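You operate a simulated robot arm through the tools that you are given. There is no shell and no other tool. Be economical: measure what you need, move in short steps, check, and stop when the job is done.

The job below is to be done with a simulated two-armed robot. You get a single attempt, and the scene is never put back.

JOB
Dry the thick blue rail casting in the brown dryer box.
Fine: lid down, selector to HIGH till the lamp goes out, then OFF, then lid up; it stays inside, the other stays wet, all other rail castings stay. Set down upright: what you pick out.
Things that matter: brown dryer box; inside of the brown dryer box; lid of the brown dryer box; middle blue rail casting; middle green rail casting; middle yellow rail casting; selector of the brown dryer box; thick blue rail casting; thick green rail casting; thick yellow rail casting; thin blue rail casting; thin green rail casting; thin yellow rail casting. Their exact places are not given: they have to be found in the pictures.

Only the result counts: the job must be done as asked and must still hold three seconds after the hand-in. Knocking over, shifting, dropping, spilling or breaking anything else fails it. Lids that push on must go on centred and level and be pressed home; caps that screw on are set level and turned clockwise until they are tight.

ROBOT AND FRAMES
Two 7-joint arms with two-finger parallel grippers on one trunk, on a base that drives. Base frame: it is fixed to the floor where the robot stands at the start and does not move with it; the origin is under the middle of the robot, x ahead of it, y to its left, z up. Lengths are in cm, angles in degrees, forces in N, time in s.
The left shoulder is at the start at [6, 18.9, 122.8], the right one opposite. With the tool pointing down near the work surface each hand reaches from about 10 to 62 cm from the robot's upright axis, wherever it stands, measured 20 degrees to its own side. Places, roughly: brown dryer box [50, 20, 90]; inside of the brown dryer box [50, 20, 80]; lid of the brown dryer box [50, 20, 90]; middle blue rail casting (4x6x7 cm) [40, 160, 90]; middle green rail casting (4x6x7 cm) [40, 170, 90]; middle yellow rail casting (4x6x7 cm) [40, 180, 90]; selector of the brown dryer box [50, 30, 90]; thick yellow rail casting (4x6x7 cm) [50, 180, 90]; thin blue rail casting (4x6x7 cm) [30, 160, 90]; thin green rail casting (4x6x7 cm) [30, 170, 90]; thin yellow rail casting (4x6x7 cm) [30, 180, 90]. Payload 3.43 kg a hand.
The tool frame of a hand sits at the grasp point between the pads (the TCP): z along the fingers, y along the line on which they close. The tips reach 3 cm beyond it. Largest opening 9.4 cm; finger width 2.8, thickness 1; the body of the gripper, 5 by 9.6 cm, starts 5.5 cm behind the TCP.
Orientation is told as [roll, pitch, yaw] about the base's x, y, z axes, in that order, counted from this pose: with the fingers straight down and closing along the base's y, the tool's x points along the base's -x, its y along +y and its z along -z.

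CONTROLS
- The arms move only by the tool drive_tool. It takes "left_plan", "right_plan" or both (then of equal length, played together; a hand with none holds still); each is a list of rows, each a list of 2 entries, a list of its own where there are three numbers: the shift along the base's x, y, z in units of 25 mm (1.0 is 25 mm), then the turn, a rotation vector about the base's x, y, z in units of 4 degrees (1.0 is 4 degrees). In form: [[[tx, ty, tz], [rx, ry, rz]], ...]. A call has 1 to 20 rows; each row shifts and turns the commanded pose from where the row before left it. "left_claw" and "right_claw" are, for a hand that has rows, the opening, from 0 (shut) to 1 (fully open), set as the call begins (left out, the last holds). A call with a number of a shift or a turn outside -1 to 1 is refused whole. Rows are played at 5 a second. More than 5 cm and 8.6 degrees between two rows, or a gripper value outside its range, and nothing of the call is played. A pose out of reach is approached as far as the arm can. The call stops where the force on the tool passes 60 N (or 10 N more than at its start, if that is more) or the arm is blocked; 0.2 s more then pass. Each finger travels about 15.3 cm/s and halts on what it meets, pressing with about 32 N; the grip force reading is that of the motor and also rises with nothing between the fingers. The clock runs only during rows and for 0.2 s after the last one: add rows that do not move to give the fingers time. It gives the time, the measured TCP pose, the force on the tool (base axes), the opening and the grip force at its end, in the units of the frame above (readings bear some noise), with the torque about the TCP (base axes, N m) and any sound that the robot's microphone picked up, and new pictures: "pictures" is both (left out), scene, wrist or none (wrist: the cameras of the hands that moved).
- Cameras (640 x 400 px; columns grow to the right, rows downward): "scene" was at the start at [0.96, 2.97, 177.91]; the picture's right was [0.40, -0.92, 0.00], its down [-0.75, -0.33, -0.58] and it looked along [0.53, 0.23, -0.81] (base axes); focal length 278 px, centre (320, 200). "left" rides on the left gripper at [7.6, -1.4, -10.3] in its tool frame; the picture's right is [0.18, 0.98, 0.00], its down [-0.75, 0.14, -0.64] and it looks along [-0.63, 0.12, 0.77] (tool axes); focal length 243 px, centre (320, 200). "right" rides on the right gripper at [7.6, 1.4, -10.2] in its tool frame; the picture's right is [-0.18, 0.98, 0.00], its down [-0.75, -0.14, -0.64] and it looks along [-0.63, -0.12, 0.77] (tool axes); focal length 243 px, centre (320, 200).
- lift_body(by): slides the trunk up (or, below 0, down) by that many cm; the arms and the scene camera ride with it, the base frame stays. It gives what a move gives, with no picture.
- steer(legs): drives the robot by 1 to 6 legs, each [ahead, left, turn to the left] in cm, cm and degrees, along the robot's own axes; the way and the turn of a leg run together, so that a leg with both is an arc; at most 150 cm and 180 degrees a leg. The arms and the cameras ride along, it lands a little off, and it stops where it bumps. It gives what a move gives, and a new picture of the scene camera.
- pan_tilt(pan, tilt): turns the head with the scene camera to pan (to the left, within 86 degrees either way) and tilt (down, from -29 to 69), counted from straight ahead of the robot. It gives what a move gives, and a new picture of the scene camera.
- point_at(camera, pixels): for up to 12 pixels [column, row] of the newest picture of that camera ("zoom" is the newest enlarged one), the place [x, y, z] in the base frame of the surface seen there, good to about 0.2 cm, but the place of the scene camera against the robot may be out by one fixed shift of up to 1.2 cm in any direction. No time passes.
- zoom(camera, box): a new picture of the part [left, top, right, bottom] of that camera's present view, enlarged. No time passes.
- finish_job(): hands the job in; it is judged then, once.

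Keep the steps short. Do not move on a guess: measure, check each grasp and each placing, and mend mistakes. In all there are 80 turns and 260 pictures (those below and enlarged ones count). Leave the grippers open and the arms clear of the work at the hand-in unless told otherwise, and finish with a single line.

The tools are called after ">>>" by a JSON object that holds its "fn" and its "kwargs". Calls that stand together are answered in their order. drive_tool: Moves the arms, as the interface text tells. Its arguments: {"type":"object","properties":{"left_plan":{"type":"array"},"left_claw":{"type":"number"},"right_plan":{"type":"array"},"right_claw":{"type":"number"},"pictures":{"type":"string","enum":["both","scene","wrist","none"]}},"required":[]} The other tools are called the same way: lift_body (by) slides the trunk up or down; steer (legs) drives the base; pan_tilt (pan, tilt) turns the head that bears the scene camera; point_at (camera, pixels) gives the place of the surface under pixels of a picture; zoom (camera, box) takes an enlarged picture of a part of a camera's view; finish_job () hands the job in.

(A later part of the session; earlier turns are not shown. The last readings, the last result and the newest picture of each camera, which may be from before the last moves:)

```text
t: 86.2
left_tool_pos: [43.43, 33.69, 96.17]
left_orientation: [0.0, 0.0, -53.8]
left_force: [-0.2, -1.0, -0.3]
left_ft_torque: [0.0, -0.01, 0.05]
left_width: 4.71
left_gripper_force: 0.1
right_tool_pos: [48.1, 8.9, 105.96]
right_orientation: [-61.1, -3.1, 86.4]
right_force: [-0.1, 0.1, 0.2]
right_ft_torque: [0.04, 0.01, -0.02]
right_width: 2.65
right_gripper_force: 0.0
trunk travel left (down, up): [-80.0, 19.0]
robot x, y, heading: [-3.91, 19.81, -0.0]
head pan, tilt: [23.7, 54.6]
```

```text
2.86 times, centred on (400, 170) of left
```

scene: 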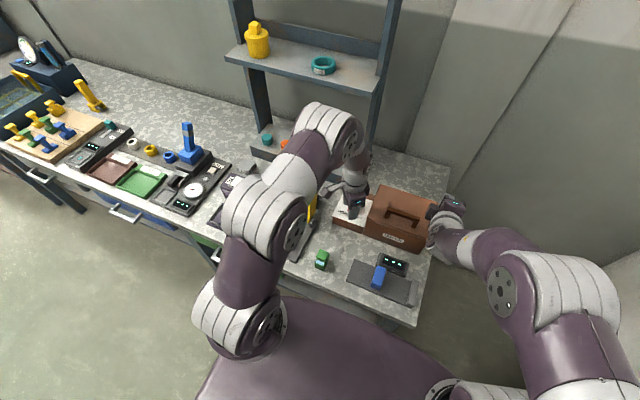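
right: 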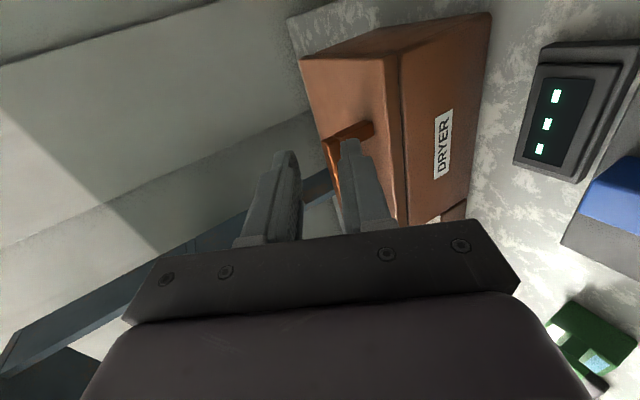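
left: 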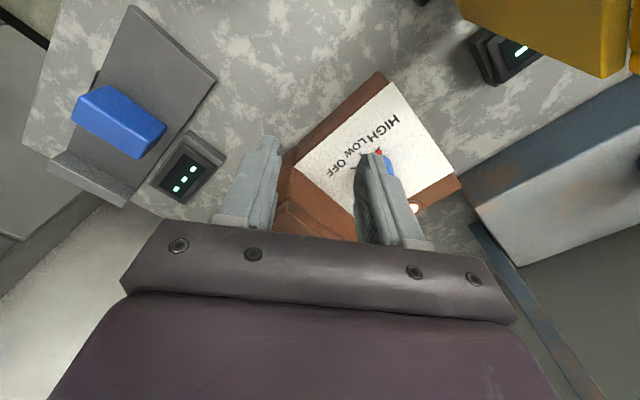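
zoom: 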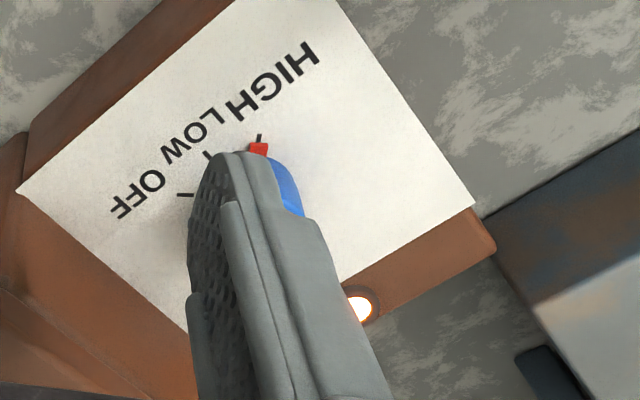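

Still lit. Wait again, checking twice.

>>> {"fn": "drive_tool", "kwargs": {"left_plan": [[[0, 0, 0], [0, 0, 0]], [[0, 0, 0], [0, 0, 0]], [[0, 0, 0], [0, 0, 0]], [[0, 0, 0], [0, 0, 0]], [[0, 0, 0], [0, 0, 0]], [[0, 0, 0], [0, 0, 0]], [[0, 0, 0], [0, 0, 0]], [[0, 0, 0], [0, 0, 0]], [[0, 0, 0], [0, 0, 0]], [[0, 0, 0], [0, 0, 0]], [[0, 0, 0], [0, 0, 0]], [[0, 0, 0], [0, 0, 0]], [[0, 0, 0], [0, 0, 0]], [[0, 0, 0], [0, 0, 0]], [[0, 0, 0], [0, 0, 0]], [[0, 0, 0], [0, 0, 0]], [[0, 0, 0], [0, 0, 0]], [[0, 0, 0], [0, 0, 0]], [[0, 0, 0], [0, 0, 0]], [[0, 0, 0], [0, 0, 0]]], "pictures": "none"}}

>>> {"fn": "zoom", "kwargs": {"camera": "left", "box": [320, 100, 480, 240]}}

>>> {"fn": "drive_tool", "kwargs": {"left_plan": [[[0, 0, 0], [0, 0, 0]], [[0, 0, 0], [0, 0, 0]], [[0, 0, 0], [0, 0, 0]], [[0, 0, 0], [0, 0, 0]], [[0, 0, 0], [0, 0, 0]], [[0, 0, 0], [0, 0, 0]], [[0, 0, 0], [0, 0, 0]], [[0, 0, 0], [0, 0, 0]], [[0, 0, 0], [0, 0, 0]], [[0, 0, 0], [0, 0, 0]], [[0, 0, 0], [0, 0, 0]], [[0, 0, 0], [0, 0, 0]], [[0, 0, 0], [0, 0, 0]], [[0, 0, 0], [0, 0, 0]], [[0, 0, 0], [0, 0, 0]], [[0, 0, 0], [0, 0, 0]], [[0, 0, 0], [0, 0, 0]], [[0, 0, 0], [0, 0, 0]], [[0, 0, 0], [0, 0, 0]], [[0, 0, 0], [0, 0, 0]]], "pictures": "none"}}

>>> {"fn": "zoom", "kwargs": {"camera": "left", "box": [320, 100, 480, 240]}}

```text
t: 90.4
left_tool_pos: [43.42, 33.73, 96.01]
left_orientation: [0.0, 0.0, -53.9]
left_force: [-0.3, -0.2, 0.3]
left_ft_torque: [-0.01, 0.0, 0.0]
left_width: 4.71
left_gripper_force: 0.0
right_tool_pos: [48.18, 8.8, 105.94]
right_orientation: [-61.2, -3.1, 86.4]
right_force: [-0.4, 0.0, -0.3]
right_ft_torque: [0.0, 0.01, -0.03]
right_width: 2.62
right_gripper_force: 0.1
trunk travel left (down, up): [-80.0, 19.0]
robot x, y, heading: [-4.01, 20.3, -0.2]
head pan, tilt: [23.7, 54.6]
```

```text
2.86 times, centred on (400, 170) of left
```

zoom: 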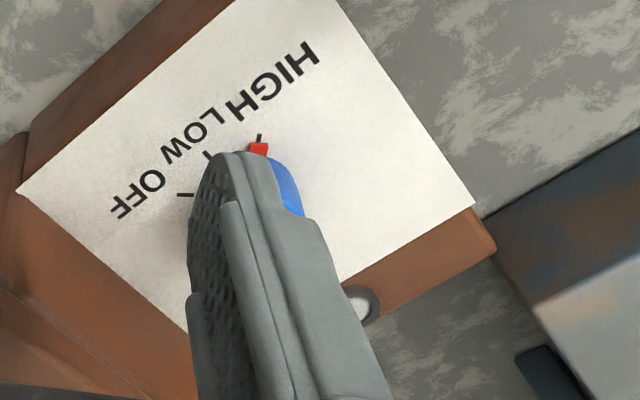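

```text
t: 94.6
left_tool_pos: [43.32, 33.72, 96.09]
left_orientation: [0.0, 0.0, -53.9]
left_force: [0.4, -0.1, 0.0]
left_ft_torque: [0.0, 0.0, 0.05]
left_width: 4.67
left_gripper_force: 0.0
right_tool_pos: [48.15, 8.83, 105.84]
right_orientation: [-61.0, -3.2, 86.4]
right_force: [1.1, 0.2, 0.3]
right_ft_torque: [0.0, 0.0, -0.01]
right_width: 2.63
right_gripper_force: 0.0
trunk travel left (down, up): [-80.0, 19.0]
robot x, y, heading: [-3.94, 19.71, 0.0]
head pan, tilt: [23.7, 54.6]
```

```text
2.86 times, centred on (400, 170) of left
```

zoom: 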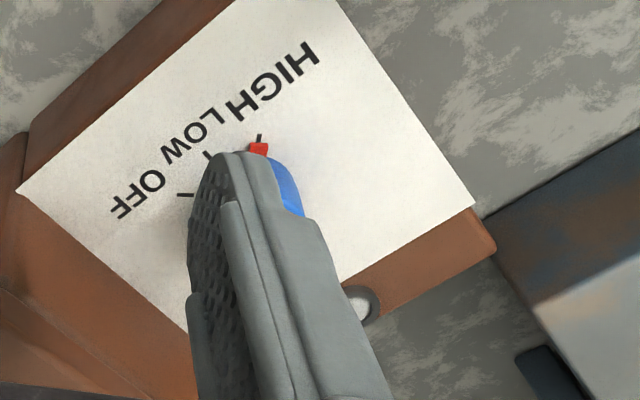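

The lamp has gone out. Go back onto the knob and grip.

>>> {"fn": "drive_tool", "kwargs": {"left_plan": [[[0.8, 0, 0], [0, 0, 0]], [[0.8, 0, 0], [0, 0, 0]], [[0.8, 0, 0], [0, 0, 0]], [[0.79, 0, 0], [0, 0, 0]], [[0, 0, -1], [0, 0, 0]], [[0, 0, -1], [0, 0, 0]], [[0, 0, -1], [0, 0, 0]], [[0, 0, 0], [0, 0, 0]]], "left_claw": 0.5, "pictures": "none"}}

>>> {"fn": "drive_tool", "kwargs": {"left_plan": [[[0, 0, 0], [0, 0, 0]], [[0, 0, 0], [0, 0, 0]], [[0, 0, 0], [0, 0, 0]]], "left_claw": 0, "pictures": "wrist"}}

```text
t: 96.4
left_tool_pos: [51.29, 33.74, 88.48]
left_orientation: [0.0, 0.0, -53.9]
left_force: [-0.5, -0.3, -0.4]
left_ft_torque: [0.02, 0.0, 0.06]
left_width: 4.7
left_gripper_force: 0.1
right_tool_pos: [48.02, 8.98, 105.97]
right_orientation: [-61.1, -3.0, 86.3]
right_force: [-0.2, 0.2, 0.2]
right_ft_torque: [0.0, 0.03, 0.01]
right_width: 2.62
right_gripper_force: 0.1
trunk travel left (down, up): [-80.0, 19.0]
robot x, y, heading: [-4.01, 19.93, 0.1]
head pan, tilt: [23.7, 54.6]
```

```text
t: 97.2
left_tool_pos: [51.45, 33.88, 88.52]
left_orientation: [0.0, -0.1, -54.0]
left_force: [6.6, 5.3, 4.5]
left_ft_torque: [0.33, -0.27, -0.02]
left_width: 3.26
left_gripper_force: 45.0
right_tool_pos: [48.05, 9.01, 105.89]
right_orientation: [-61.0, -3.1, 86.4]
right_force: [0.4, 0.3, -0.3]
right_ft_torque: [0.01, -0.02, 0.0]
right_width: 2.63
right_gripper_force: 0.1
trunk travel left (down, up): [-80.0, 19.0]
robot x, y, heading: [-3.71, 19.98, 0.0]
head pan, tilt: [23.7, 54.6]
```

left: 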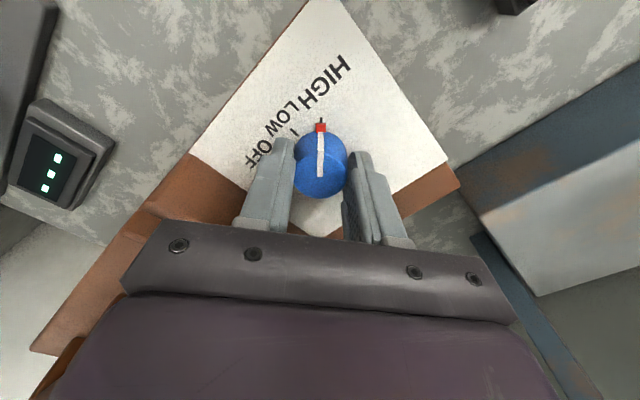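

Gripped, pointer at HIGH. Turn counter-clockwise 94° to OFF.

>>> {"fn": "drive_tool", "kwargs": {"left_plan": [[[0, 0, 0], [0, 0, 1]], [[0, 0, 0], [0, 0, 1]], [[0, 0, 0], [0, 0, 1]], [[0, 0, 0], [0, 0, 1]], [[0, 0, 0], [0, 0, 1]], [[0, 0, 0], [0, 0, 1]], [[0, 0, 0], [0, 0, 1]], [[0, 0, 0], [0, 0, 1]], [[0, 0, 0], [0, 0, 1]], [[0, 0, 0], [0, 0, 1]], [[0, 0, 0], [0, 0, 1]], [[0, 0, 0], [0, 0, 1]], [[0, 0, 0], [0, 0, 1]], [[0, 0, 0], [0, 0, 1]], [[0, 0, 0], [0, 0, 1]], [[0, 0, 0], [0, 0, 1]], [[0, 0, 0], [0, 0, 1]], [[0, 0, 0], [0, 0, 1]], [[0, 0, 0], [0, 0, 1]], [[0, 0, 0], [0, 0, 1]]], "pictures": "none"}}

>>> {"fn": "drive_tool", "kwargs": {"left_plan": [[[0, 0, 0], [0, 0, 1]], [[0, 0, 0], [0, 0, 1]], [[0, 0, 0], [0, 0, 1]], [[0, 0, 0], [0, 0, 0.5]], [[0, 0, 0], [0, 0, 0]]], "pictures": "wrist"}}

>>> {"fn": "zoom", "kwargs": {"camera": "left", "box": [220, 60, 420, 240]}}

```text
t: 101.4
left_tool_pos: [51.46, 33.74, 88.46]
left_orientation: [0.0, 0.0, 26.0]
left_force: [10.8, 4.4, 8.1]
left_ft_torque: [0.01, 0.17, 0.01]
left_width: 3.28
left_gripper_force: 44.7
right_tool_pos: [48.15, 8.93, 105.95]
right_orientation: [-61.1, -3.0, 86.4]
right_force: [-0.2, -0.3, -0.2]
right_ft_torque: [0.02, 0.02, -0.01]
right_width: 2.64
right_gripper_force: 0.1
trunk travel left (down, up): [-80.0, 19.0]
robot x, y, heading: [-3.97, 19.94, 0.2]
head pan, tilt: [23.7, 54.6]
```

```text
t: 102.6
left_tool_pos: [51.31, 33.63, 88.62]
left_orientation: [0.0, 0.0, 40.2]
left_force: [6.9, -0.3, 7.9]
left_ft_torque: [-0.2, 0.02, -0.53]
left_width: 3.26
left_gripper_force: 45.0
right_tool_pos: [48.16, 8.73, 105.92]
right_orientation: [-61.1, -3.1, 86.4]
right_force: [-0.5, 0.4, 0.2]
right_ft_torque: [-0.02, -0.02, 0.0]
right_width: 2.62
right_gripper_force: 0.1
trunk travel left (down, up): [-80.0, 19.0]
robot x, y, heading: [-4.0, 20.11, -0.0]
head pan, tilt: [23.7, 54.6]
```

left: 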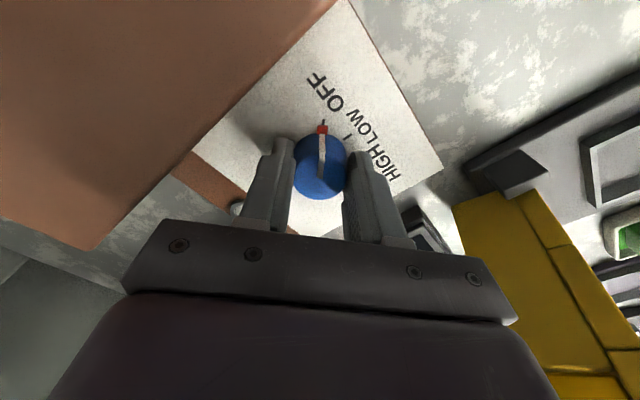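

```text
2.22 times, centred on (320, 150) of left
```

zoom: 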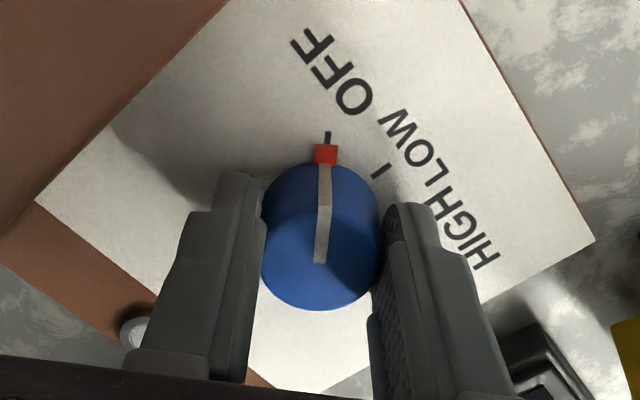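

Pointer back at OFF. Release, rise and retreat the left hand.

>>> {"fn": "drive_tool", "kwargs": {"left_plan": [[[0, 0, 0], [0, 0, 0]], [[0, 0, 0], [0, 0, 0]], [[0, 0, 1], [0, 0, 0]], [[0, 0, 1], [0, 0, 0]], [[0, 0, 1], [0, 0, 0]], [[0, 0, 1], [0, 0, 0]], [[0, 0, 1], [0, 0, 0]], [[-0.8, 0.3, 0.4], [0, 0, -1]], [[-0.8, 0.3, 0], [0, 0, -1]], [[-0.8, 0.3, 0], [0, 0, -1]], [[-0.8, 0.3, 0], [0, 0, -1]], [[-0.8, 0.3, 0], [0, 0, -1]], [[-0.8, 0.3, 0], [0, 0, -1]], [[0, 0, 0], [0, 0, -1]], [[0, 0, 0], [0, 0, -1]], [[0, 0, 0], [0, 0, -1]], [[0, 0, 0], [0, 0, -1]]], "left_claw": 0.6, "pictures": "wrist"}}

>>> {"fn": "zoom", "kwargs": {"camera": "left", "box": [200, 40, 400, 240]}}

>>> {"fn": "steer", "kwargs": {"legs": [[-8, 0, 0]]}}

>>> {"fn": "zoom", "kwargs": {"camera": "scene", "box": [320, 150, 460, 260]}}

```text
t: 106.2
left_tool_pos: [39.43, 38.14, 102.18]
left_orientation: [0.1, 0.0, 0.1]
left_force: [-0.1, 0.2, -0.2]
left_ft_torque: [-0.02, -0.01, 0.04]
left_width: 5.64
left_gripper_force: 0.1
right_tool_pos: [48.19, 8.91, 106.0]
right_orientation: [-61.1, -3.1, 86.4]
right_force: [-0.4, 1.0, -0.1]
right_ft_torque: [0.0, 0.02, 0.02]
right_width: 2.63
right_gripper_force: 0.1
trunk travel left (down, up): [-80.0, 19.0]
robot x, y, heading: [-4.24, 20.18, -0.3]
head pan, tilt: [23.7, 54.6]
```

left: 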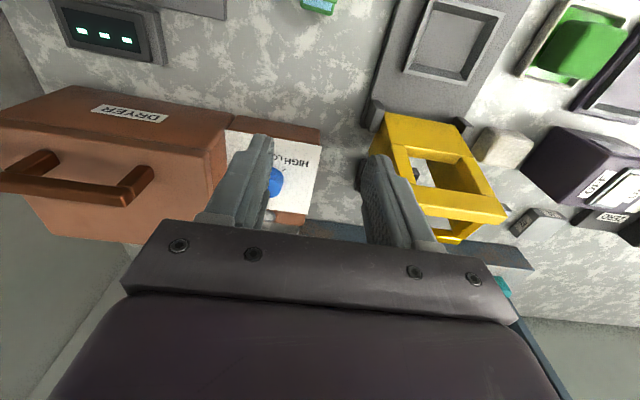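

```text
2.00 times, centred on (300, 140) of left
```

zoom: 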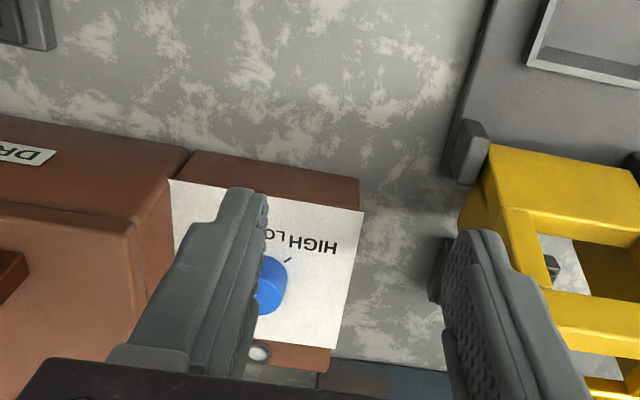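

```text
t: 107.2
left_tool_pos: [31.18, 38.14, 102.07]
left_orientation: [-0.1, 0.0, 0.1]
left_force: [-0.4, -0.6, -0.4]
left_ft_torque: [0.01, -0.01, 0.0]
left_width: 5.65
left_gripper_force: 0.0
right_tool_pos: [40.05, 8.81, 105.87]
right_orientation: [-61.1, -3.0, 86.5]
right_force: [0.2, -0.1, 0.4]
right_ft_torque: [0.04, 0.0, 0.0]
right_width: 2.64
right_gripper_force: 0.1
trunk travel left (down, up): [-80.0, 19.0]
robot x, y, heading: [-11.96, 20.15, -0.2]
head pan, tilt: [23.7, 54.6]
```

scene: 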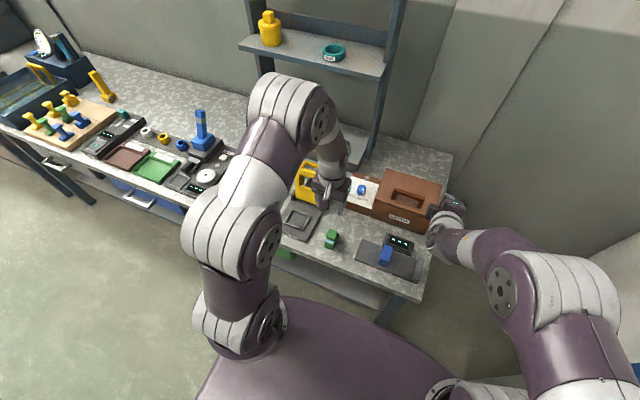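

```text
3.64 times, centred on (390, 205) of scene
```

zoom: 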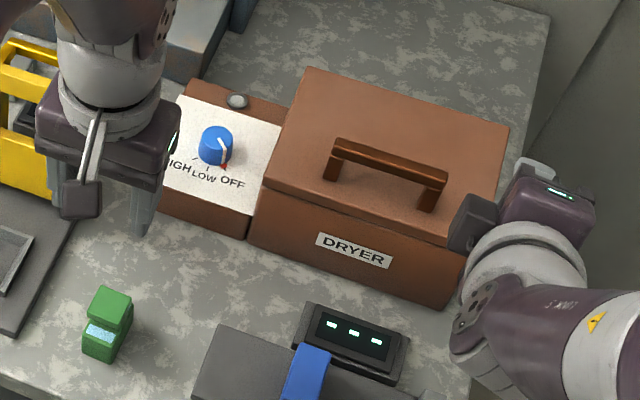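

Selector OFF, lamp dark. Bring the right hand in front of the handle again and advance so that the bar enters the claw.

>>> {"fn": "drive_tool", "kwargs": {"right_plan": [[[0, 0.9, -0.59], [0, 0, 0]], [[0, 0.9, -0.59], [0, 0, 0]], [[0, 0.9, -0.59], [0, 0, 0]], [[0, 0.9, -0.59], [0, 0, 0]], [[0.7, 0, -0.38], [0, 0, 0]], [[0.7, 0, -0.38], [0, 0, 0]], [[0.7, 0, -0.38], [0, 0, 0]], [[0, 0, 0], [0, 0, 0]]], "right_claw": 0.28, "pictures": "wrist"}}

>>> {"fn": "zoom", "kwargs": {"camera": "right", "box": [240, 40, 480, 240]}}

```text
t: 109.0
left_tool_pos: [31.32, 38.2, 102.09]
left_orientation: [0.0, 0.0, 0.0]
left_force: [-0.3, -0.6, -0.2]
left_ft_torque: [-0.01, -0.02, 0.03]
left_width: 5.65
left_gripper_force: 0.0
right_tool_pos: [45.27, 17.81, 97.16]
right_orientation: [-61.1, -3.1, 86.4]
right_force: [-0.6, 0.6, 1.6]
right_ft_torque: [-0.06, -0.06, 0.01]
right_width: 2.72
right_gripper_force: 1.2
trunk travel left (down, up): [-80.0, 19.0]
robot x, y, heading: [-12.13, 20.01, -0.2]
head pan, tilt: [23.7, 54.6]
```

right: 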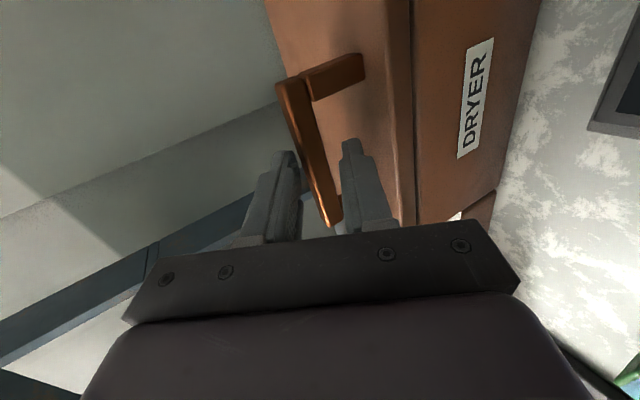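

```text
2.00 times, centred on (360, 140) of right
```

zoom: 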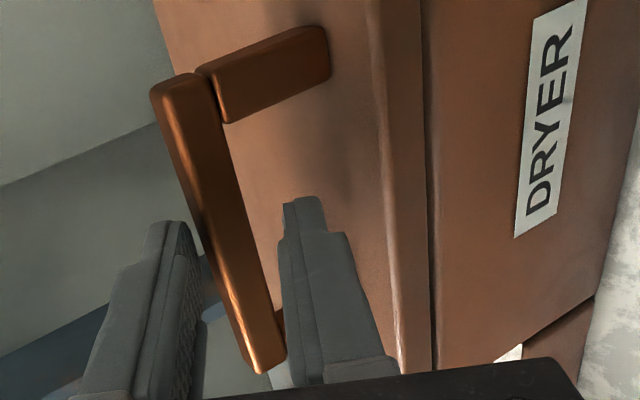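

Bar is between the fingers. Advance 2 cm and grip.

>>> {"fn": "drive_tool", "kwargs": {"right_plan": [[[0.4, 0, -0.2], [0, 0, 0]], [[0.4, 0, -0.18], [0, 0, 0]]], "pictures": "none"}}

>>> {"fn": "drive_tool", "kwargs": {"right_plan": [[[0, 0, 0], [0, 0, 0]], [[0, 0, 0], [0, 0, 0]]], "right_claw": 0, "pictures": "wrist"}}

```text
t: 109.7
left_tool_pos: [31.36, 38.3, 102.04]
left_orientation: [0.0, 0.0, 0.0]
left_force: [0.3, 0.0, 0.0]
left_ft_torque: [-0.02, 0.0, 0.01]
left_width: 5.67
left_gripper_force: 0.1
right_tool_pos: [47.29, 17.9, 96.04]
right_orientation: [-61.1, -3.1, 86.3]
right_force: [1.6, -0.9, 0.1]
right_ft_torque: [-0.01, 0.0, 0.01]
right_width: 2.72
right_gripper_force: 0.5
trunk travel left (down, up): [-80.0, 19.0]
robot x, y, heading: [-12.29, 19.8, -0.2]
head pan, tilt: [23.7, 54.6]
```

```text
t: 110.2
left_tool_pos: [31.31, 38.13, 102.18]
left_orientation: [0.0, 0.0, 0.0]
left_force: [-0.1, 0.3, -0.1]
left_ft_torque: [0.01, 0.0, 0.01]
left_width: 5.62
left_gripper_force: 0.1
right_tool_pos: [47.31, 17.78, 96.19]
right_orientation: [-61.4, -3.1, 86.3]
right_force: [7.5, -3.6, 9.1]
right_ft_torque: [-1.38, -0.37, 0.47]
right_width: 2.27
right_gripper_force: 45.0
trunk travel left (down, up): [-80.0, 19.0]
robot x, y, heading: [-11.98, 20.03, -0.0]
head pan, tilt: [23.7, 54.6]
```

right: 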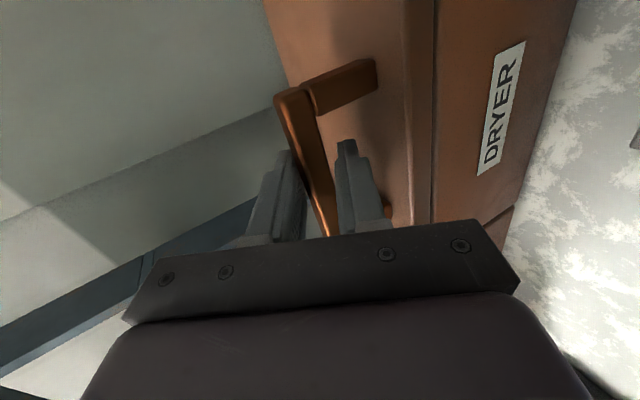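

Gripped. Raise along the arc, 32°.

>>> {"fn": "drive_tool", "kwargs": {"right_plan": [[[0.16, 0, 0.386], [0, 1, 0]], [[0.188, 0, 0.373], [0, 1, 0]], [[0.214, 0, 0.359], [0, 1, 0]], [[0.238, 0, 0.344], [0, 1, 0]], [[0.262, 0, 0.326], [0, 1, 0]], [[0.284, 0, 0.307], [0, 1, 0]], [[0.305, 0, 0.286], [0, 1, 0]], [[0.323, 0, 0.264], [0, 1, 0]]]}}

```text
t: 112.0
left_tool_pos: [31.52, 38.27, 102.03]
left_orientation: [0.0, 0.1, 0.0]
left_force: [-0.1, 0.2, -0.2]
left_ft_torque: [0.0, 0.01, -0.03]
left_width: 5.65
left_gripper_force: 0.0
right_tool_pos: [52.37, 17.91, 102.69]
right_orientation: [-29.1, -0.6, 85.4]
right_force: [6.7, 3.9, -4.7]
right_ft_torque: [-1.86, -0.5, 0.17]
right_width: 2.07
right_gripper_force: 44.8
trunk travel left (down, up): [-80.0, 19.0]
robot x, y, heading: [-12.04, 20.36, -0.3]
head pan, tilt: [23.7, 54.6]
```

scene: 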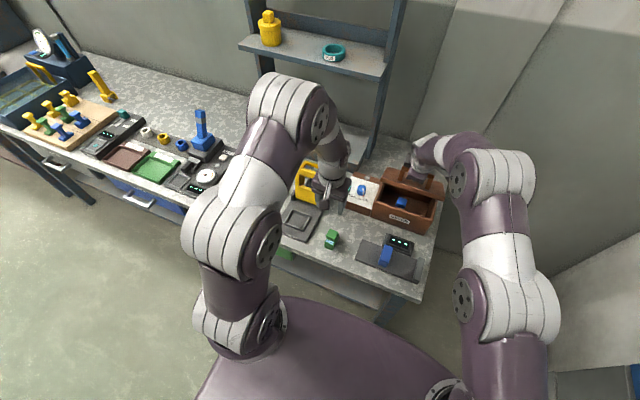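
right: 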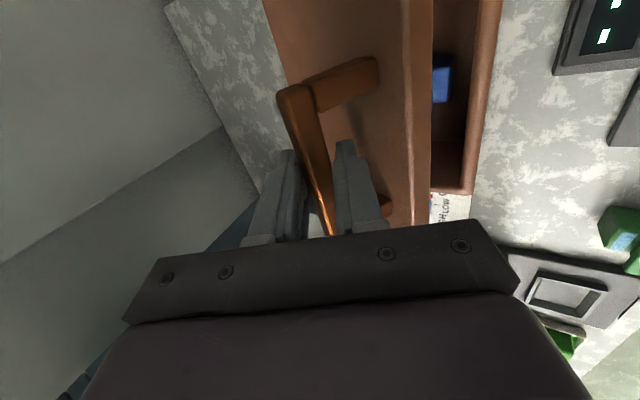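

Going well. Continue to ~52°.

>>> {"fn": "drive_tool", "kwargs": {"right_plan": [[[0.341, 0, 0.242], [0, 0.7, 0]], [[0.358, 0, 0.217], [0, 0.6, 0]], [[0.371, 0, 0.192], [0, 0.5, 0]], [[0.384, 0, 0.165], [0, 0.3, 0]], [[0.394, 0, 0.12], [0, 0, 0]]]}}

```text
t: 113.2
left_tool_pos: [31.57, 38.21, 102.03]
left_orientation: [0.1, 0.1, 0.0]
left_force: [0.2, -0.7, -0.3]
left_ft_torque: [-0.03, 0.02, 0.01]
left_width: 5.63
left_gripper_force: 0.1
right_tool_pos: [56.89, 17.87, 104.95]
right_orientation: [-20.7, -0.1, 85.3]
right_force: [3.8, 1.5, -7.9]
right_ft_torque: [0.08, -0.28, 1.22]
right_width: 1.88
right_gripper_force: 45.1
trunk travel left (down, up): [-80.0, 19.0]
robot x, y, heading: [-12.44, 19.81, -0.1]
head pan, tilt: [23.7, 54.6]
```

scene: 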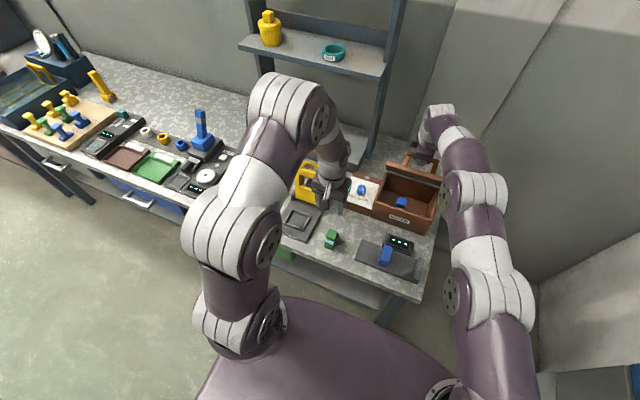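
right: 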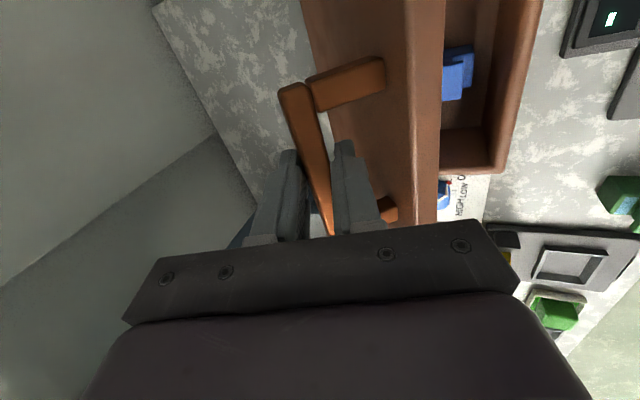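

Same pose as before. Loosen slightly and drive ahead 7.5 cm to bring the lid past vertical.

>>> {"fn": "drive_tool", "kwargs": {"right_plan": [[[0, 0, 0], [0, 0, 0]], [[0, 0, 0], [0, 0, 0]]], "right_claw": 0.25, "pictures": "none"}}

>>> {"fn": "steer", "kwargs": {"legs": [[7.5, 0, 0]]}}

>>> {"fn": "zoom", "kwargs": {"camera": "scene", "box": [330, 80, 490, 240]}}

```text
t: 113.8
left_tool_pos: [31.24, 38.22, 102.07]
left_orientation: [-0.1, 0.0, 0.0]
left_force: [-0.1, -0.6, 0.2]
left_ft_torque: [-0.02, -0.01, -0.02]
left_width: 5.61
left_gripper_force: 0.1
right_tool_pos: [56.89, 17.79, 105.05]
right_orientation: [-20.8, 0.0, 85.2]
right_force: [0.3, -1.1, -0.2]
right_ft_torque: [-0.03, 0.03, 0.0]
right_width: 2.39
right_gripper_force: 0.3
trunk travel left (down, up): [-80.0, 19.0]
robot x, y, heading: [-12.03, 19.94, -0.1]
head pan, tilt: [23.7, 54.6]
```

```text
t: 114.9
left_tool_pos: [38.75, 38.29, 102.18]
left_orientation: [-0.1, 0.0, 0.1]
left_force: [-0.1, -0.8, 0.1]
left_ft_torque: [-0.03, -0.04, 0.0]
left_width: 5.68
left_gripper_force: 0.0
right_tool_pos: [64.4, 17.78, 105.22]
right_orientation: [-20.9, 0.0, 85.2]
right_force: [0.3, -0.2, -1.1]
right_ft_torque: [0.01, -0.01, -0.03]
right_width: 2.34
right_gripper_force: 0.1
trunk travel left (down, up): [-80.0, 19.0]
robot x, y, heading: [-4.97, 20.16, -0.3]
head pan, tilt: [23.7, 54.6]
```

scene: 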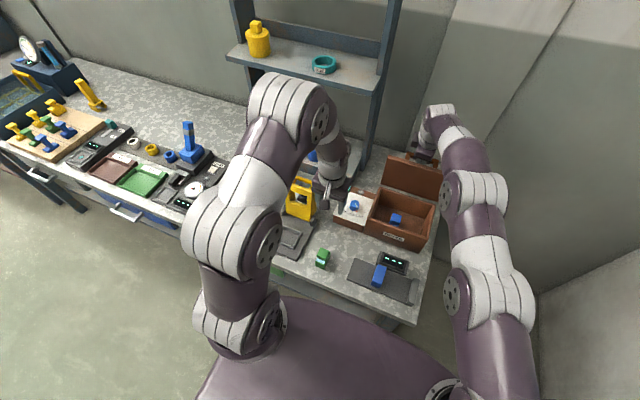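

```text
2.50 times, centred on (410, 160) of scene
```

zoom: 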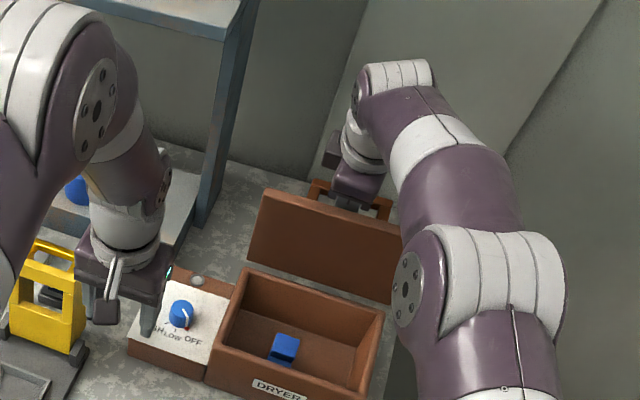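

Lid is up. Withdraw the right hand along its finger axis and then away to the side, claw opening afterwards; same for the left hand.

>>> {"fn": "drive_tool", "kwargs": {"right_plan": [[[-0.14, 0, 0.38], [0, 0, 0]], [[-0.14, 0, 0.38], [0, 0, 0]], [[-0.27, 0, 0.75], [0, 0, 0]], [[-0.27, 0, 0.75], [0, 0, 0]], [[-0.27, 0, 0.75], [0, 0, 0]]], "pictures": "wrist"}}

>>> {"fn": "drive_tool", "kwargs": {"right_plan": [[[-0.5, -1, 0.2], [0, 0, 0]], [[-0.5, -1, 0.2], [0, 0, 0]], [[-0.5, -1, 0.2], [0, 0, 0]], [[-0.5, -1, 0], [0, 0, 0]], [[-0.5, -1, 0], [0, 0, 0]], [[-0.5, -1, 0], [0, 0, 0]], [[-0.5, -1, 0], [0, 0, 0]], [[-0.5, -1, 0], [0, 0, 0]], [[-0.5, -1, 0], [0, 0, 0]], [[-0.5, -1, 0], [0, 0, 0]]], "left_plan": [[[-0.3, 0.5, 0.3], [0, 0, 0]], [[-0.3, 0.5, 0.3], [0, 0, 0]], [[-0.3, 0.5, 0.3], [0, 0, 0]], [[-0.3, 0.5, 0.3], [0, 0, 0]], [[-0.3, 0.5, 0.3], [0, 0, 0]], [[-0.3, 0.5, 0.3], [0, 0, 0]], [[-0.3, 0.5, 0.3], [0, 0, 0]], [[-0.3, 0.5, 0.3], [0, 0, 0]], [[0, 0, 0], [0, 0, 0]], [[0, 0, 0], [0, 0, 0]]], "left_claw": 1}}

>>> {"fn": "zoom", "kwargs": {"camera": "scene", "box": [310, 120, 470, 260]}}

>>> {"fn": "point_at", "kwargs": {"camera": "zoom", "pixels": [[320, 215], [380, 150], [480, 180], [330, 180]]}}

```text
t: 116.1
left_tool_pos: [38.83, 38.09, 101.97]
left_orientation: [0.0, -0.1, 0.0]
left_force: [-0.4, 0.8, -0.2]
left_ft_torque: [0.03, 0.01, -0.03]
left_width: 5.62
left_gripper_force: 0.2
right_tool_pos: [61.61, 17.82, 112.63]
right_orientation: [-20.7, 0.0, 85.3]
right_force: [0.3, -0.4, -0.5]
right_ft_torque: [0.02, 0.0, 0.04]
right_width: 2.37
right_gripper_force: 0.0
trunk travel left (down, up): [-80.0, 19.0]
robot x, y, heading: [-4.36, 19.78, -0.4]
head pan, tilt: [23.7, 54.6]
```

right: 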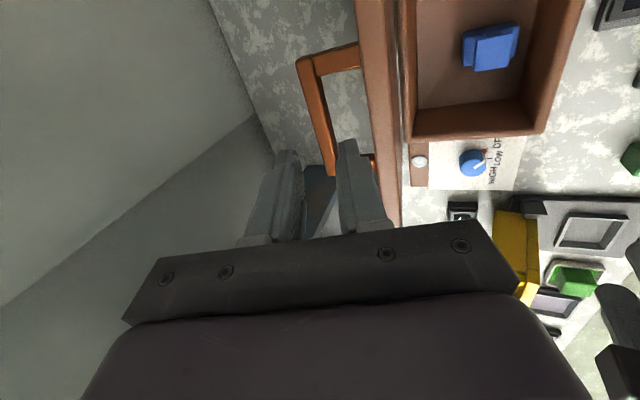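

```text
t: 118.3
left_tool_pos: [32.74, 48.1, 108.02]
left_orientation: [0.0, 0.0, 0.1]
left_force: [0.0, 0.4, 0.6]
left_ft_torque: [0.01, -0.03, 0.01]
left_width: 9.41
left_gripper_force: 0.1
right_tool_pos: [49.09, -7.17, 114.28]
right_orientation: [-20.9, 0.0, 85.2]
right_force: [0.5, -0.5, 0.0]
right_ft_torque: [0.01, -0.05, 0.0]
right_width: 2.35
right_gripper_force: 0.0
trunk travel left (down, up): [-80.0, 19.0]
robot x, y, heading: [-4.24, 19.68, -0.1]
head pan, tilt: [23.7, 54.6]
```

scene: 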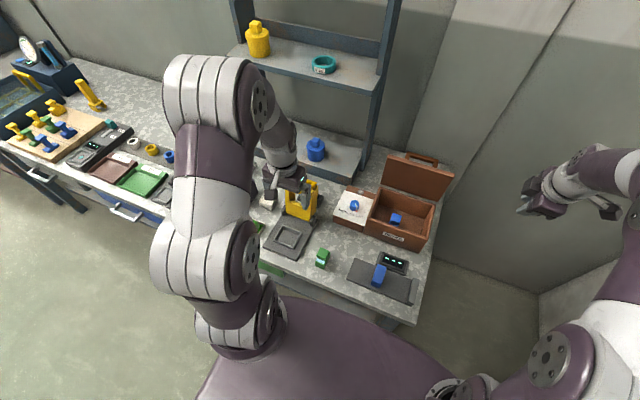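
right: 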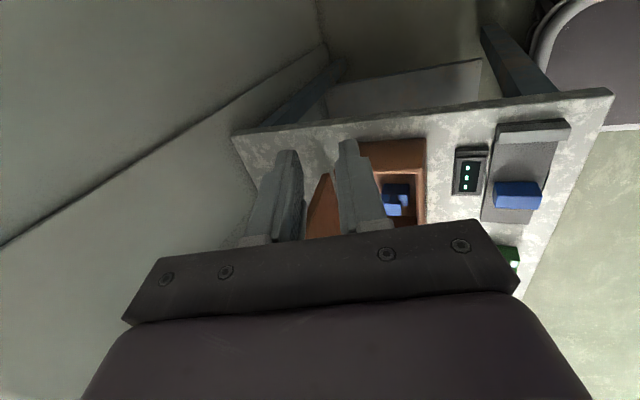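
left: 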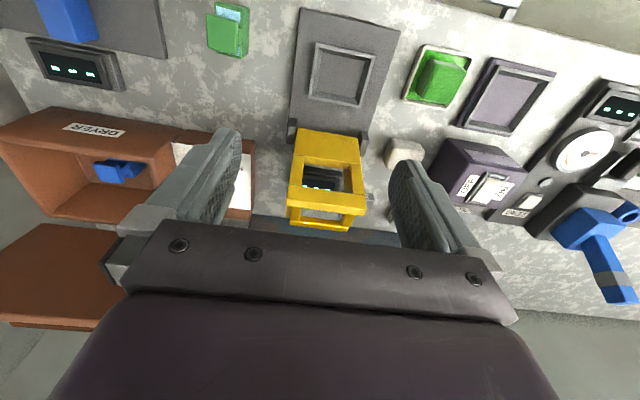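

```text
2.86 times, centred on (390, 190) of scene
```

zoom: 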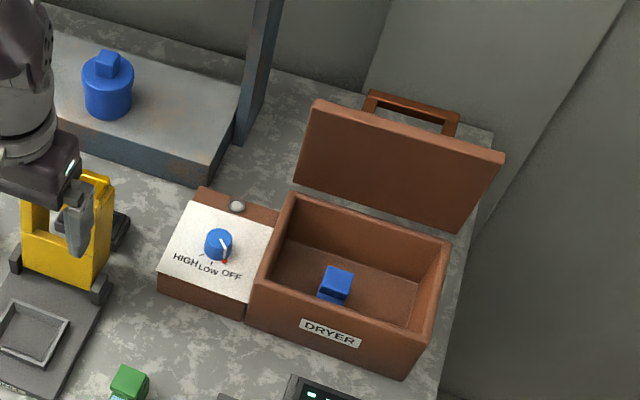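

```text
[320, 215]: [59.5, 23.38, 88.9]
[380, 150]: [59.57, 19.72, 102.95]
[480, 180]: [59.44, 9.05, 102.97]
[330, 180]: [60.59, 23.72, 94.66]
```

Check the lid angle and casting more closely.

>>> {"fn": "zoom", "kwargs": {"camera": "left", "box": [0, 80, 260, 260]}}

>>> {"fn": "point_at", "kwargs": {"camera": "scene", "pixels": [[395, 157], [393, 170], [389, 184], [420, 164], [418, 178], [413, 192], [444, 176], [437, 190], [390, 154], [420, 161], [397, 214], [396, 222]]}}

>>> {"fn": "zoom", "kwargs": {"camera": "scene", "box": [370, 190, 430, 240]}}

```text
2.22 times, centred on (130, 170) of left
```

zoom: 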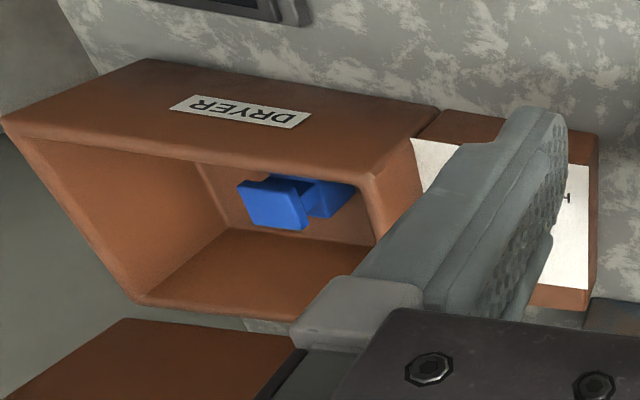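

```text
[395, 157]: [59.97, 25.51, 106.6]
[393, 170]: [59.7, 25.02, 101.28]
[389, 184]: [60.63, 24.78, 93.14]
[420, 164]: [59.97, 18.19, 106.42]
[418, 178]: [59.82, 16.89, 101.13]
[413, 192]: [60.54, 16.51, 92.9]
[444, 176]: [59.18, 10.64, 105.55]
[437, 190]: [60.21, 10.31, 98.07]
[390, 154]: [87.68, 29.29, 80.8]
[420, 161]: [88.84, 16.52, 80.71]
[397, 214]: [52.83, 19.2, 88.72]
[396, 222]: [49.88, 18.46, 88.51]
```

```text
8.00 times, centred on (400, 215) of scene
```

zoom: 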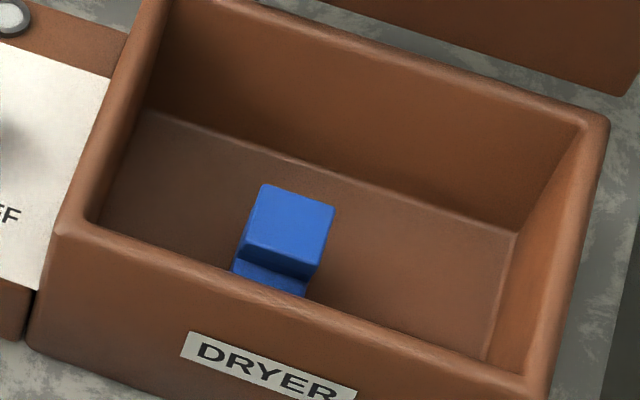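

The casting stands upright, wet band gone (dry). The lid is at about 86°; I'll nudge it gently a bit further with closed right fingers, watching the force. First position in front of the lid.

>>> {"fn": "drive_tool", "kwargs": {"right_plan": [[[0, 1, 0], [0, 0, 0]], [[0, 1, 0], [0, 0, 0]], [[0, 1, 0], [0, 0, 0]], [[0, 1, 0], [0, 0, 0]], [[0, 1, 0], [0, 0, 0]], [[0, 1, 0], [0, 0, 0]], [[0, 1, 0], [0, 0, 0]], [[0, 1, 0], [0, 0, 0]], [[0, 1, 0], [0, 0, 0]], [[0, 0, -0.8], [0, 0, 0]], [[0, 0, -0.8], [0, 0, 0]], [[0, 0, -0.8], [0, 0, 0]], [[0, 0, -0.8], [0, 0, 0]], [[1, 0, 0], [0, 0, 0]], [[1, 0, 0], [0, 0, 0]], [[0.6, 0, 0], [0, 0, 0]]], "right_claw": 0}}

>>> {"fn": "zoom", "kwargs": {"camera": "scene", "box": [340, 100, 480, 240]}}

```text
t: 121.7
left_tool_pos: [32.83, 48.05, 108.16]
left_orientation: [0.0, 0.0, 0.1]
left_force: [-0.3, 0.1, -0.1]
left_ft_torque: [0.03, 0.02, 0.0]
left_width: 9.4
left_gripper_force: 0.0
right_tool_pos: [55.79, 15.28, 106.24]
right_orientation: [-20.8, 0.0, 85.2]
right_force: [-0.4, -1.1, 0.9]
right_ft_torque: [0.0, -0.01, 0.03]
right_width: 0.01
right_gripper_force: 31.8
trunk travel left (down, up): [-80.0, 19.0]
robot x, y, heading: [-4.36, 20.09, -0.3]
head pan, tilt: [23.7, 54.6]
```

scene: 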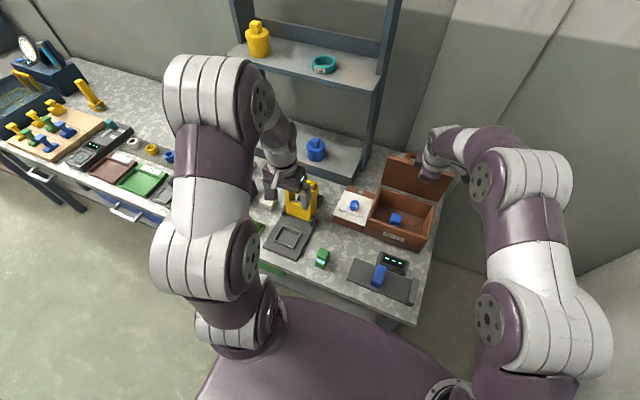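
right: 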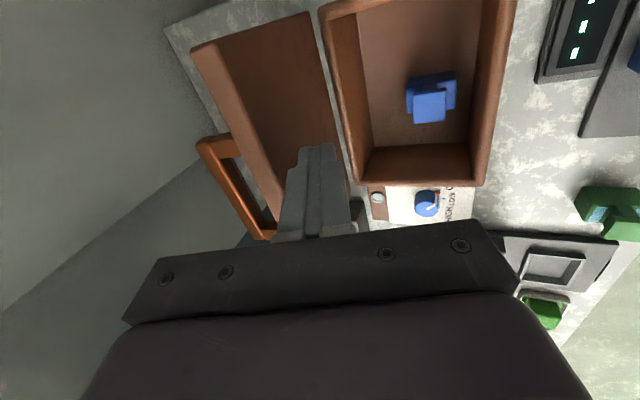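

```text
2.86 times, centred on (410, 170) of scene
```

zoom: 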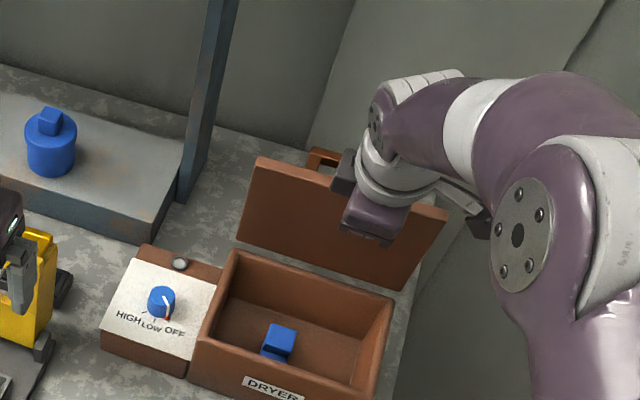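

>>> {"fn": "drive_tool", "kwargs": {"right_plan": [[[0.3, 0, 0], [0, 0, 0]], [[0.3, 0, 0], [0, 0, 0]]], "pictures": "none"}}

>>> {"fn": "drive_tool", "kwargs": {"right_plan": [[[0.2, 0, 0], [0, 0, 0]], [[0, 0, 0], [0, 0, 0]]], "pictures": "none"}}

>>> {"fn": "drive_tool", "kwargs": {"right_plan": [[[0.2, 0, 0], [0, 0, 0]], [[0, 0, 0], [0, 0, 0]]], "pictures": "wrist"}}

```text
t: 122.3
left_tool_pos: [32.78, 48.25, 108.0]
left_orientation: [0.1, 0.0, -0.1]
left_force: [1.5, 0.0, 0.5]
left_ft_torque: [-0.01, 0.0, -0.01]
left_width: 9.44
left_gripper_force: 0.1
right_tool_pos: [57.12, 15.27, 106.28]
right_orientation: [-20.9, 0.0, 85.1]
right_force: [0.7, 1.0, -0.1]
right_ft_torque: [0.01, 0.02, -0.02]
right_width: 0.0
right_gripper_force: 32.1
trunk travel left (down, up): [-80.0, 19.0]
robot x, y, heading: [-4.44, 19.86, -0.4]
head pan, tilt: [23.7, 54.6]
```

```text
t: 122.9
left_tool_pos: [32.8, 48.21, 108.12]
left_orientation: [0.0, 0.0, 0.0]
left_force: [-0.2, 0.9, 0.7]
left_ft_torque: [0.02, 0.0, -0.03]
left_width: 9.42
left_gripper_force: 0.1
right_tool_pos: [57.62, 15.31, 106.11]
right_orientation: [-20.9, 0.0, 85.3]
right_force: [-0.6, 0.4, 0.7]
right_ft_torque: [0.01, 0.01, -0.04]
right_width: 0.0
right_gripper_force: 31.8
trunk travel left (down, up): [-80.0, 19.0]
robot x, y, heading: [-4.38, 19.99, -0.5]
head pan, tilt: [23.7, 54.6]
```

```text
t: 123.5
left_tool_pos: [32.77, 48.22, 108.02]
left_orientation: [0.0, 0.0, 0.0]
left_force: [0.8, -0.1, -0.3]
left_ft_torque: [-0.01, -0.02, -0.01]
left_width: 9.43
left_gripper_force: 0.0
right_tool_pos: [58.22, 15.33, 106.09]
right_orientation: [-20.8, -0.1, 85.2]
right_force: [0.1, -1.0, -0.4]
right_ft_torque: [-0.04, 0.01, -0.02]
right_width: 0.01
right_gripper_force: 31.5
trunk travel left (down, up): [-80.0, 19.0]
robot x, y, heading: [-4.41, 20.11, -0.1]
head pan, tilt: [23.7, 54.6]
```

right: 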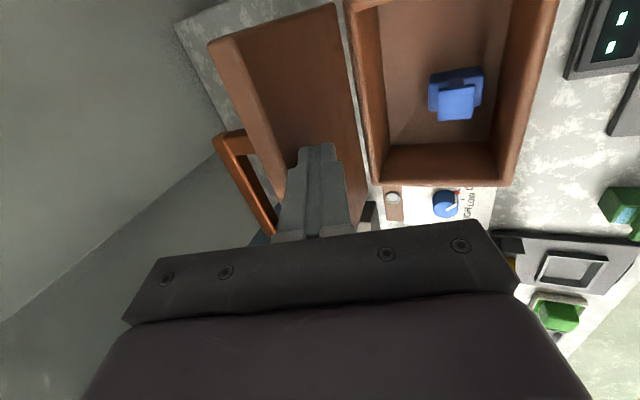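

>>> {"fn": "drive_tool", "kwargs": {"right_plan": [[[0.2, 0, 0], [0, 0, 0]], [[0, 0, 0], [0, 0, 0]]], "pictures": "none"}}

>>> {"fn": "drive_tool", "kwargs": {"right_plan": [[[0.2, 0, 0], [0, 0, 0]], [[0, 0, 0], [0, 0, 0]]], "pictures": "none"}}

>>> {"fn": "drive_tool", "kwargs": {"right_plan": [[[0.2, 0, 0], [0, 0, 0]], [[0, 0, 0], [0, 0, 0]]]}}

>>> {"fn": "zoom", "kwargs": {"camera": "scene", "box": [340, 100, 480, 240]}}

```text
t: 124.1
left_tool_pos: [32.91, 48.15, 107.99]
left_orientation: [0.1, 0.1, 0.0]
left_force: [0.6, -0.5, 0.6]
left_ft_torque: [-0.02, 0.01, 0.02]
left_width: 9.41
left_gripper_force: 0.1
right_tool_pos: [58.6, 15.33, 106.2]
right_orientation: [-20.8, 0.0, 85.2]
right_force: [0.5, -0.4, 0.3]
right_ft_torque: [-0.04, 0.04, -0.02]
right_width: 0.0
right_gripper_force: 32.1
trunk travel left (down, up): [-80.0, 19.0]
robot x, y, heading: [-4.83, 20.01, -0.3]
head pan, tilt: [23.7, 54.6]
```

```text
t: 124.7
left_tool_pos: [32.89, 48.2, 108.03]
left_orientation: [0.0, 0.0, 0.0]
left_force: [0.2, 0.2, 0.1]
left_ft_torque: [-0.01, 0.0, 0.01]
left_width: 9.41
left_gripper_force: 0.1
right_tool_pos: [59.11, 15.21, 106.11]
right_orientation: [-21.0, 0.0, 85.2]
right_force: [-0.7, 0.0, -0.2]
right_ft_torque: [0.0, 0.0, 0.01]
right_width: 0.01
right_gripper_force: 32.3
trunk travel left (down, up): [-80.0, 19.0]
robot x, y, heading: [-4.37, 19.96, -0.1]
head pan, tilt: [23.7, 54.6]
```

```text
t: 125.3
left_tool_pos: [32.78, 48.16, 107.93]
left_orientation: [-0.2, -0.1, 0.1]
left_force: [0.1, 0.1, -0.1]
left_ft_torque: [0.0, -0.01, 0.0]
left_width: 9.41
left_gripper_force: 0.1
right_tool_pos: [59.63, 15.39, 106.18]
right_orientation: [-20.8, 0.0, 85.2]
right_force: [-0.4, -0.4, 0.8]
right_ft_torque: [0.01, 0.04, -0.02]
right_width: 0.0
right_gripper_force: 31.8
trunk travel left (down, up): [-80.0, 19.0]
robot x, y, heading: [-4.36, 19.62, -0.1]
head pan, tilt: [23.7, 54.6]
```

scene: 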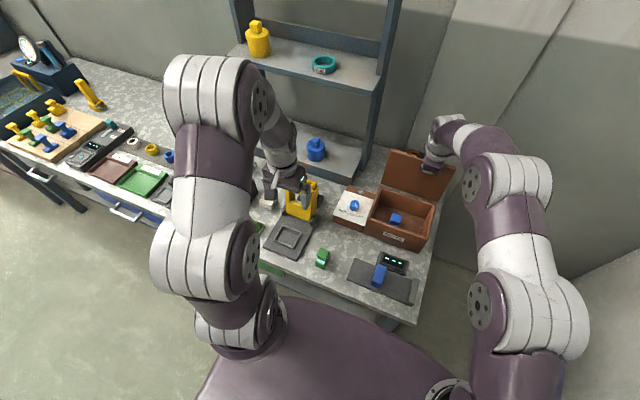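
right: 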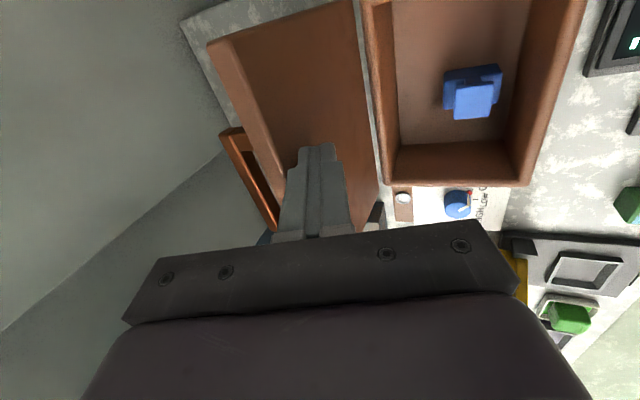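

```text
2.86 times, centred on (410, 170) of scene
```

zoom: 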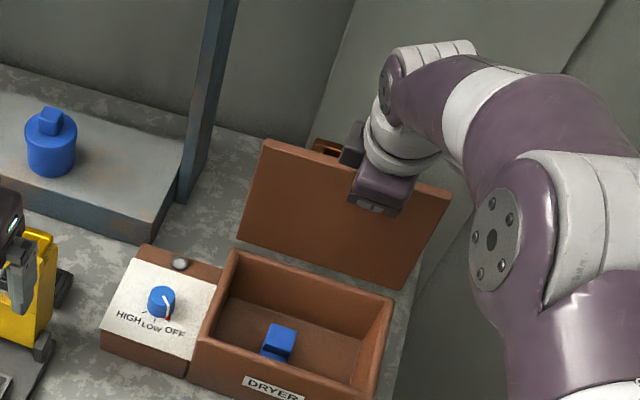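

The lid moves easily. Measure its angle now.

>>> {"fn": "point_at", "kwargs": {"camera": "right", "pixels": [[260, 60], [300, 80], [340, 90], [240, 60], [350, 60], [280, 130], [365, 130]]}}

>>> {"fn": "drive_tool", "kwargs": {"right_plan": [[[0.2, 0, 0], [0, 0, 0]], [[0, 0, 0], [0, 0, 0]]], "pictures": "none"}}

>>> {"fn": "drive_tool", "kwargs": {"right_plan": [[[0.2, 0, 0], [0, 0, 0]], [[0, 0, 0], [0, 0, 0]]], "pictures": "wrist"}}

>>> {"fn": "point_at", "kwargs": {"camera": "right", "pixels": [[260, 60], [300, 80], [340, 90], [240, 60], [350, 60], [280, 130], [365, 130]]}}

```text
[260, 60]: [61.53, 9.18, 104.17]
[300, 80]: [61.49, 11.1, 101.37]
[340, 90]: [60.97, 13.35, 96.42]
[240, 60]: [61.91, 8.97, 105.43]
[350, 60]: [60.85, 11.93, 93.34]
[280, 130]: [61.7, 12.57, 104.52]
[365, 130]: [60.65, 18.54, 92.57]
```

```text
t: 125.9
left_tool_pos: [32.71, 48.11, 108.09]
left_orientation: [0.0, 0.0, 0.1]
left_force: [-0.2, 0.0, 0.3]
left_ft_torque: [0.0, 0.02, 0.0]
left_width: 9.38
left_gripper_force: 0.1
right_tool_pos: [60.11, 15.33, 106.23]
right_orientation: [-20.9, 0.0, 85.3]
right_force: [0.4, -0.6, -0.5]
right_ft_torque: [-0.02, -0.04, 0.0]
right_width: 0.0
right_gripper_force: 32.3
trunk travel left (down, up): [-80.0, 19.0]
robot x, y, heading: [-5.29, 20.29, -0.3]
head pan, tilt: [23.7, 54.6]
```

```text
t: 126.5
left_tool_pos: [32.8, 48.12, 108.05]
left_orientation: [0.0, 0.0, 0.0]
left_force: [0.1, 0.5, 0.4]
left_ft_torque: [-0.01, 0.01, -0.02]
left_width: 9.41
left_gripper_force: 0.0
right_tool_pos: [60.65, 15.23, 106.22]
right_orientation: [-20.7, 0.0, 85.2]
right_force: [-0.6, 0.4, 0.6]
right_ft_torque: [-0.01, 0.04, 0.0]
right_width: 0.0
right_gripper_force: 31.4
trunk travel left (down, up): [-80.0, 19.0]
robot x, y, heading: [-4.35, 19.61, -0.1]
head pan, tilt: [23.7, 54.6]
```

right: 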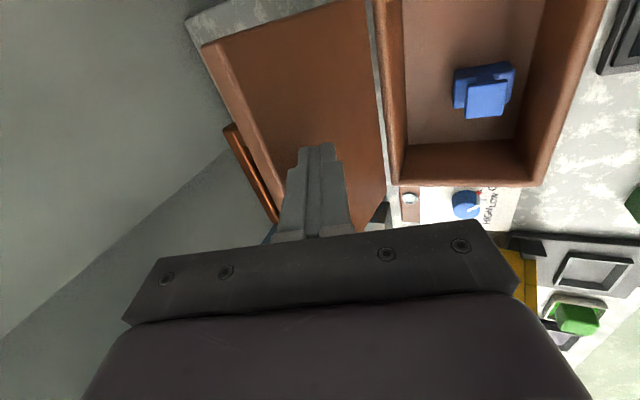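

```text
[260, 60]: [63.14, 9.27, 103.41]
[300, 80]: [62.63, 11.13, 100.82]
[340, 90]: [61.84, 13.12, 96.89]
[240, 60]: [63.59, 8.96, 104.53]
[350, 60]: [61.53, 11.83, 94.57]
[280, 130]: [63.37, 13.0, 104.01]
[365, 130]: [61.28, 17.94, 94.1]
```

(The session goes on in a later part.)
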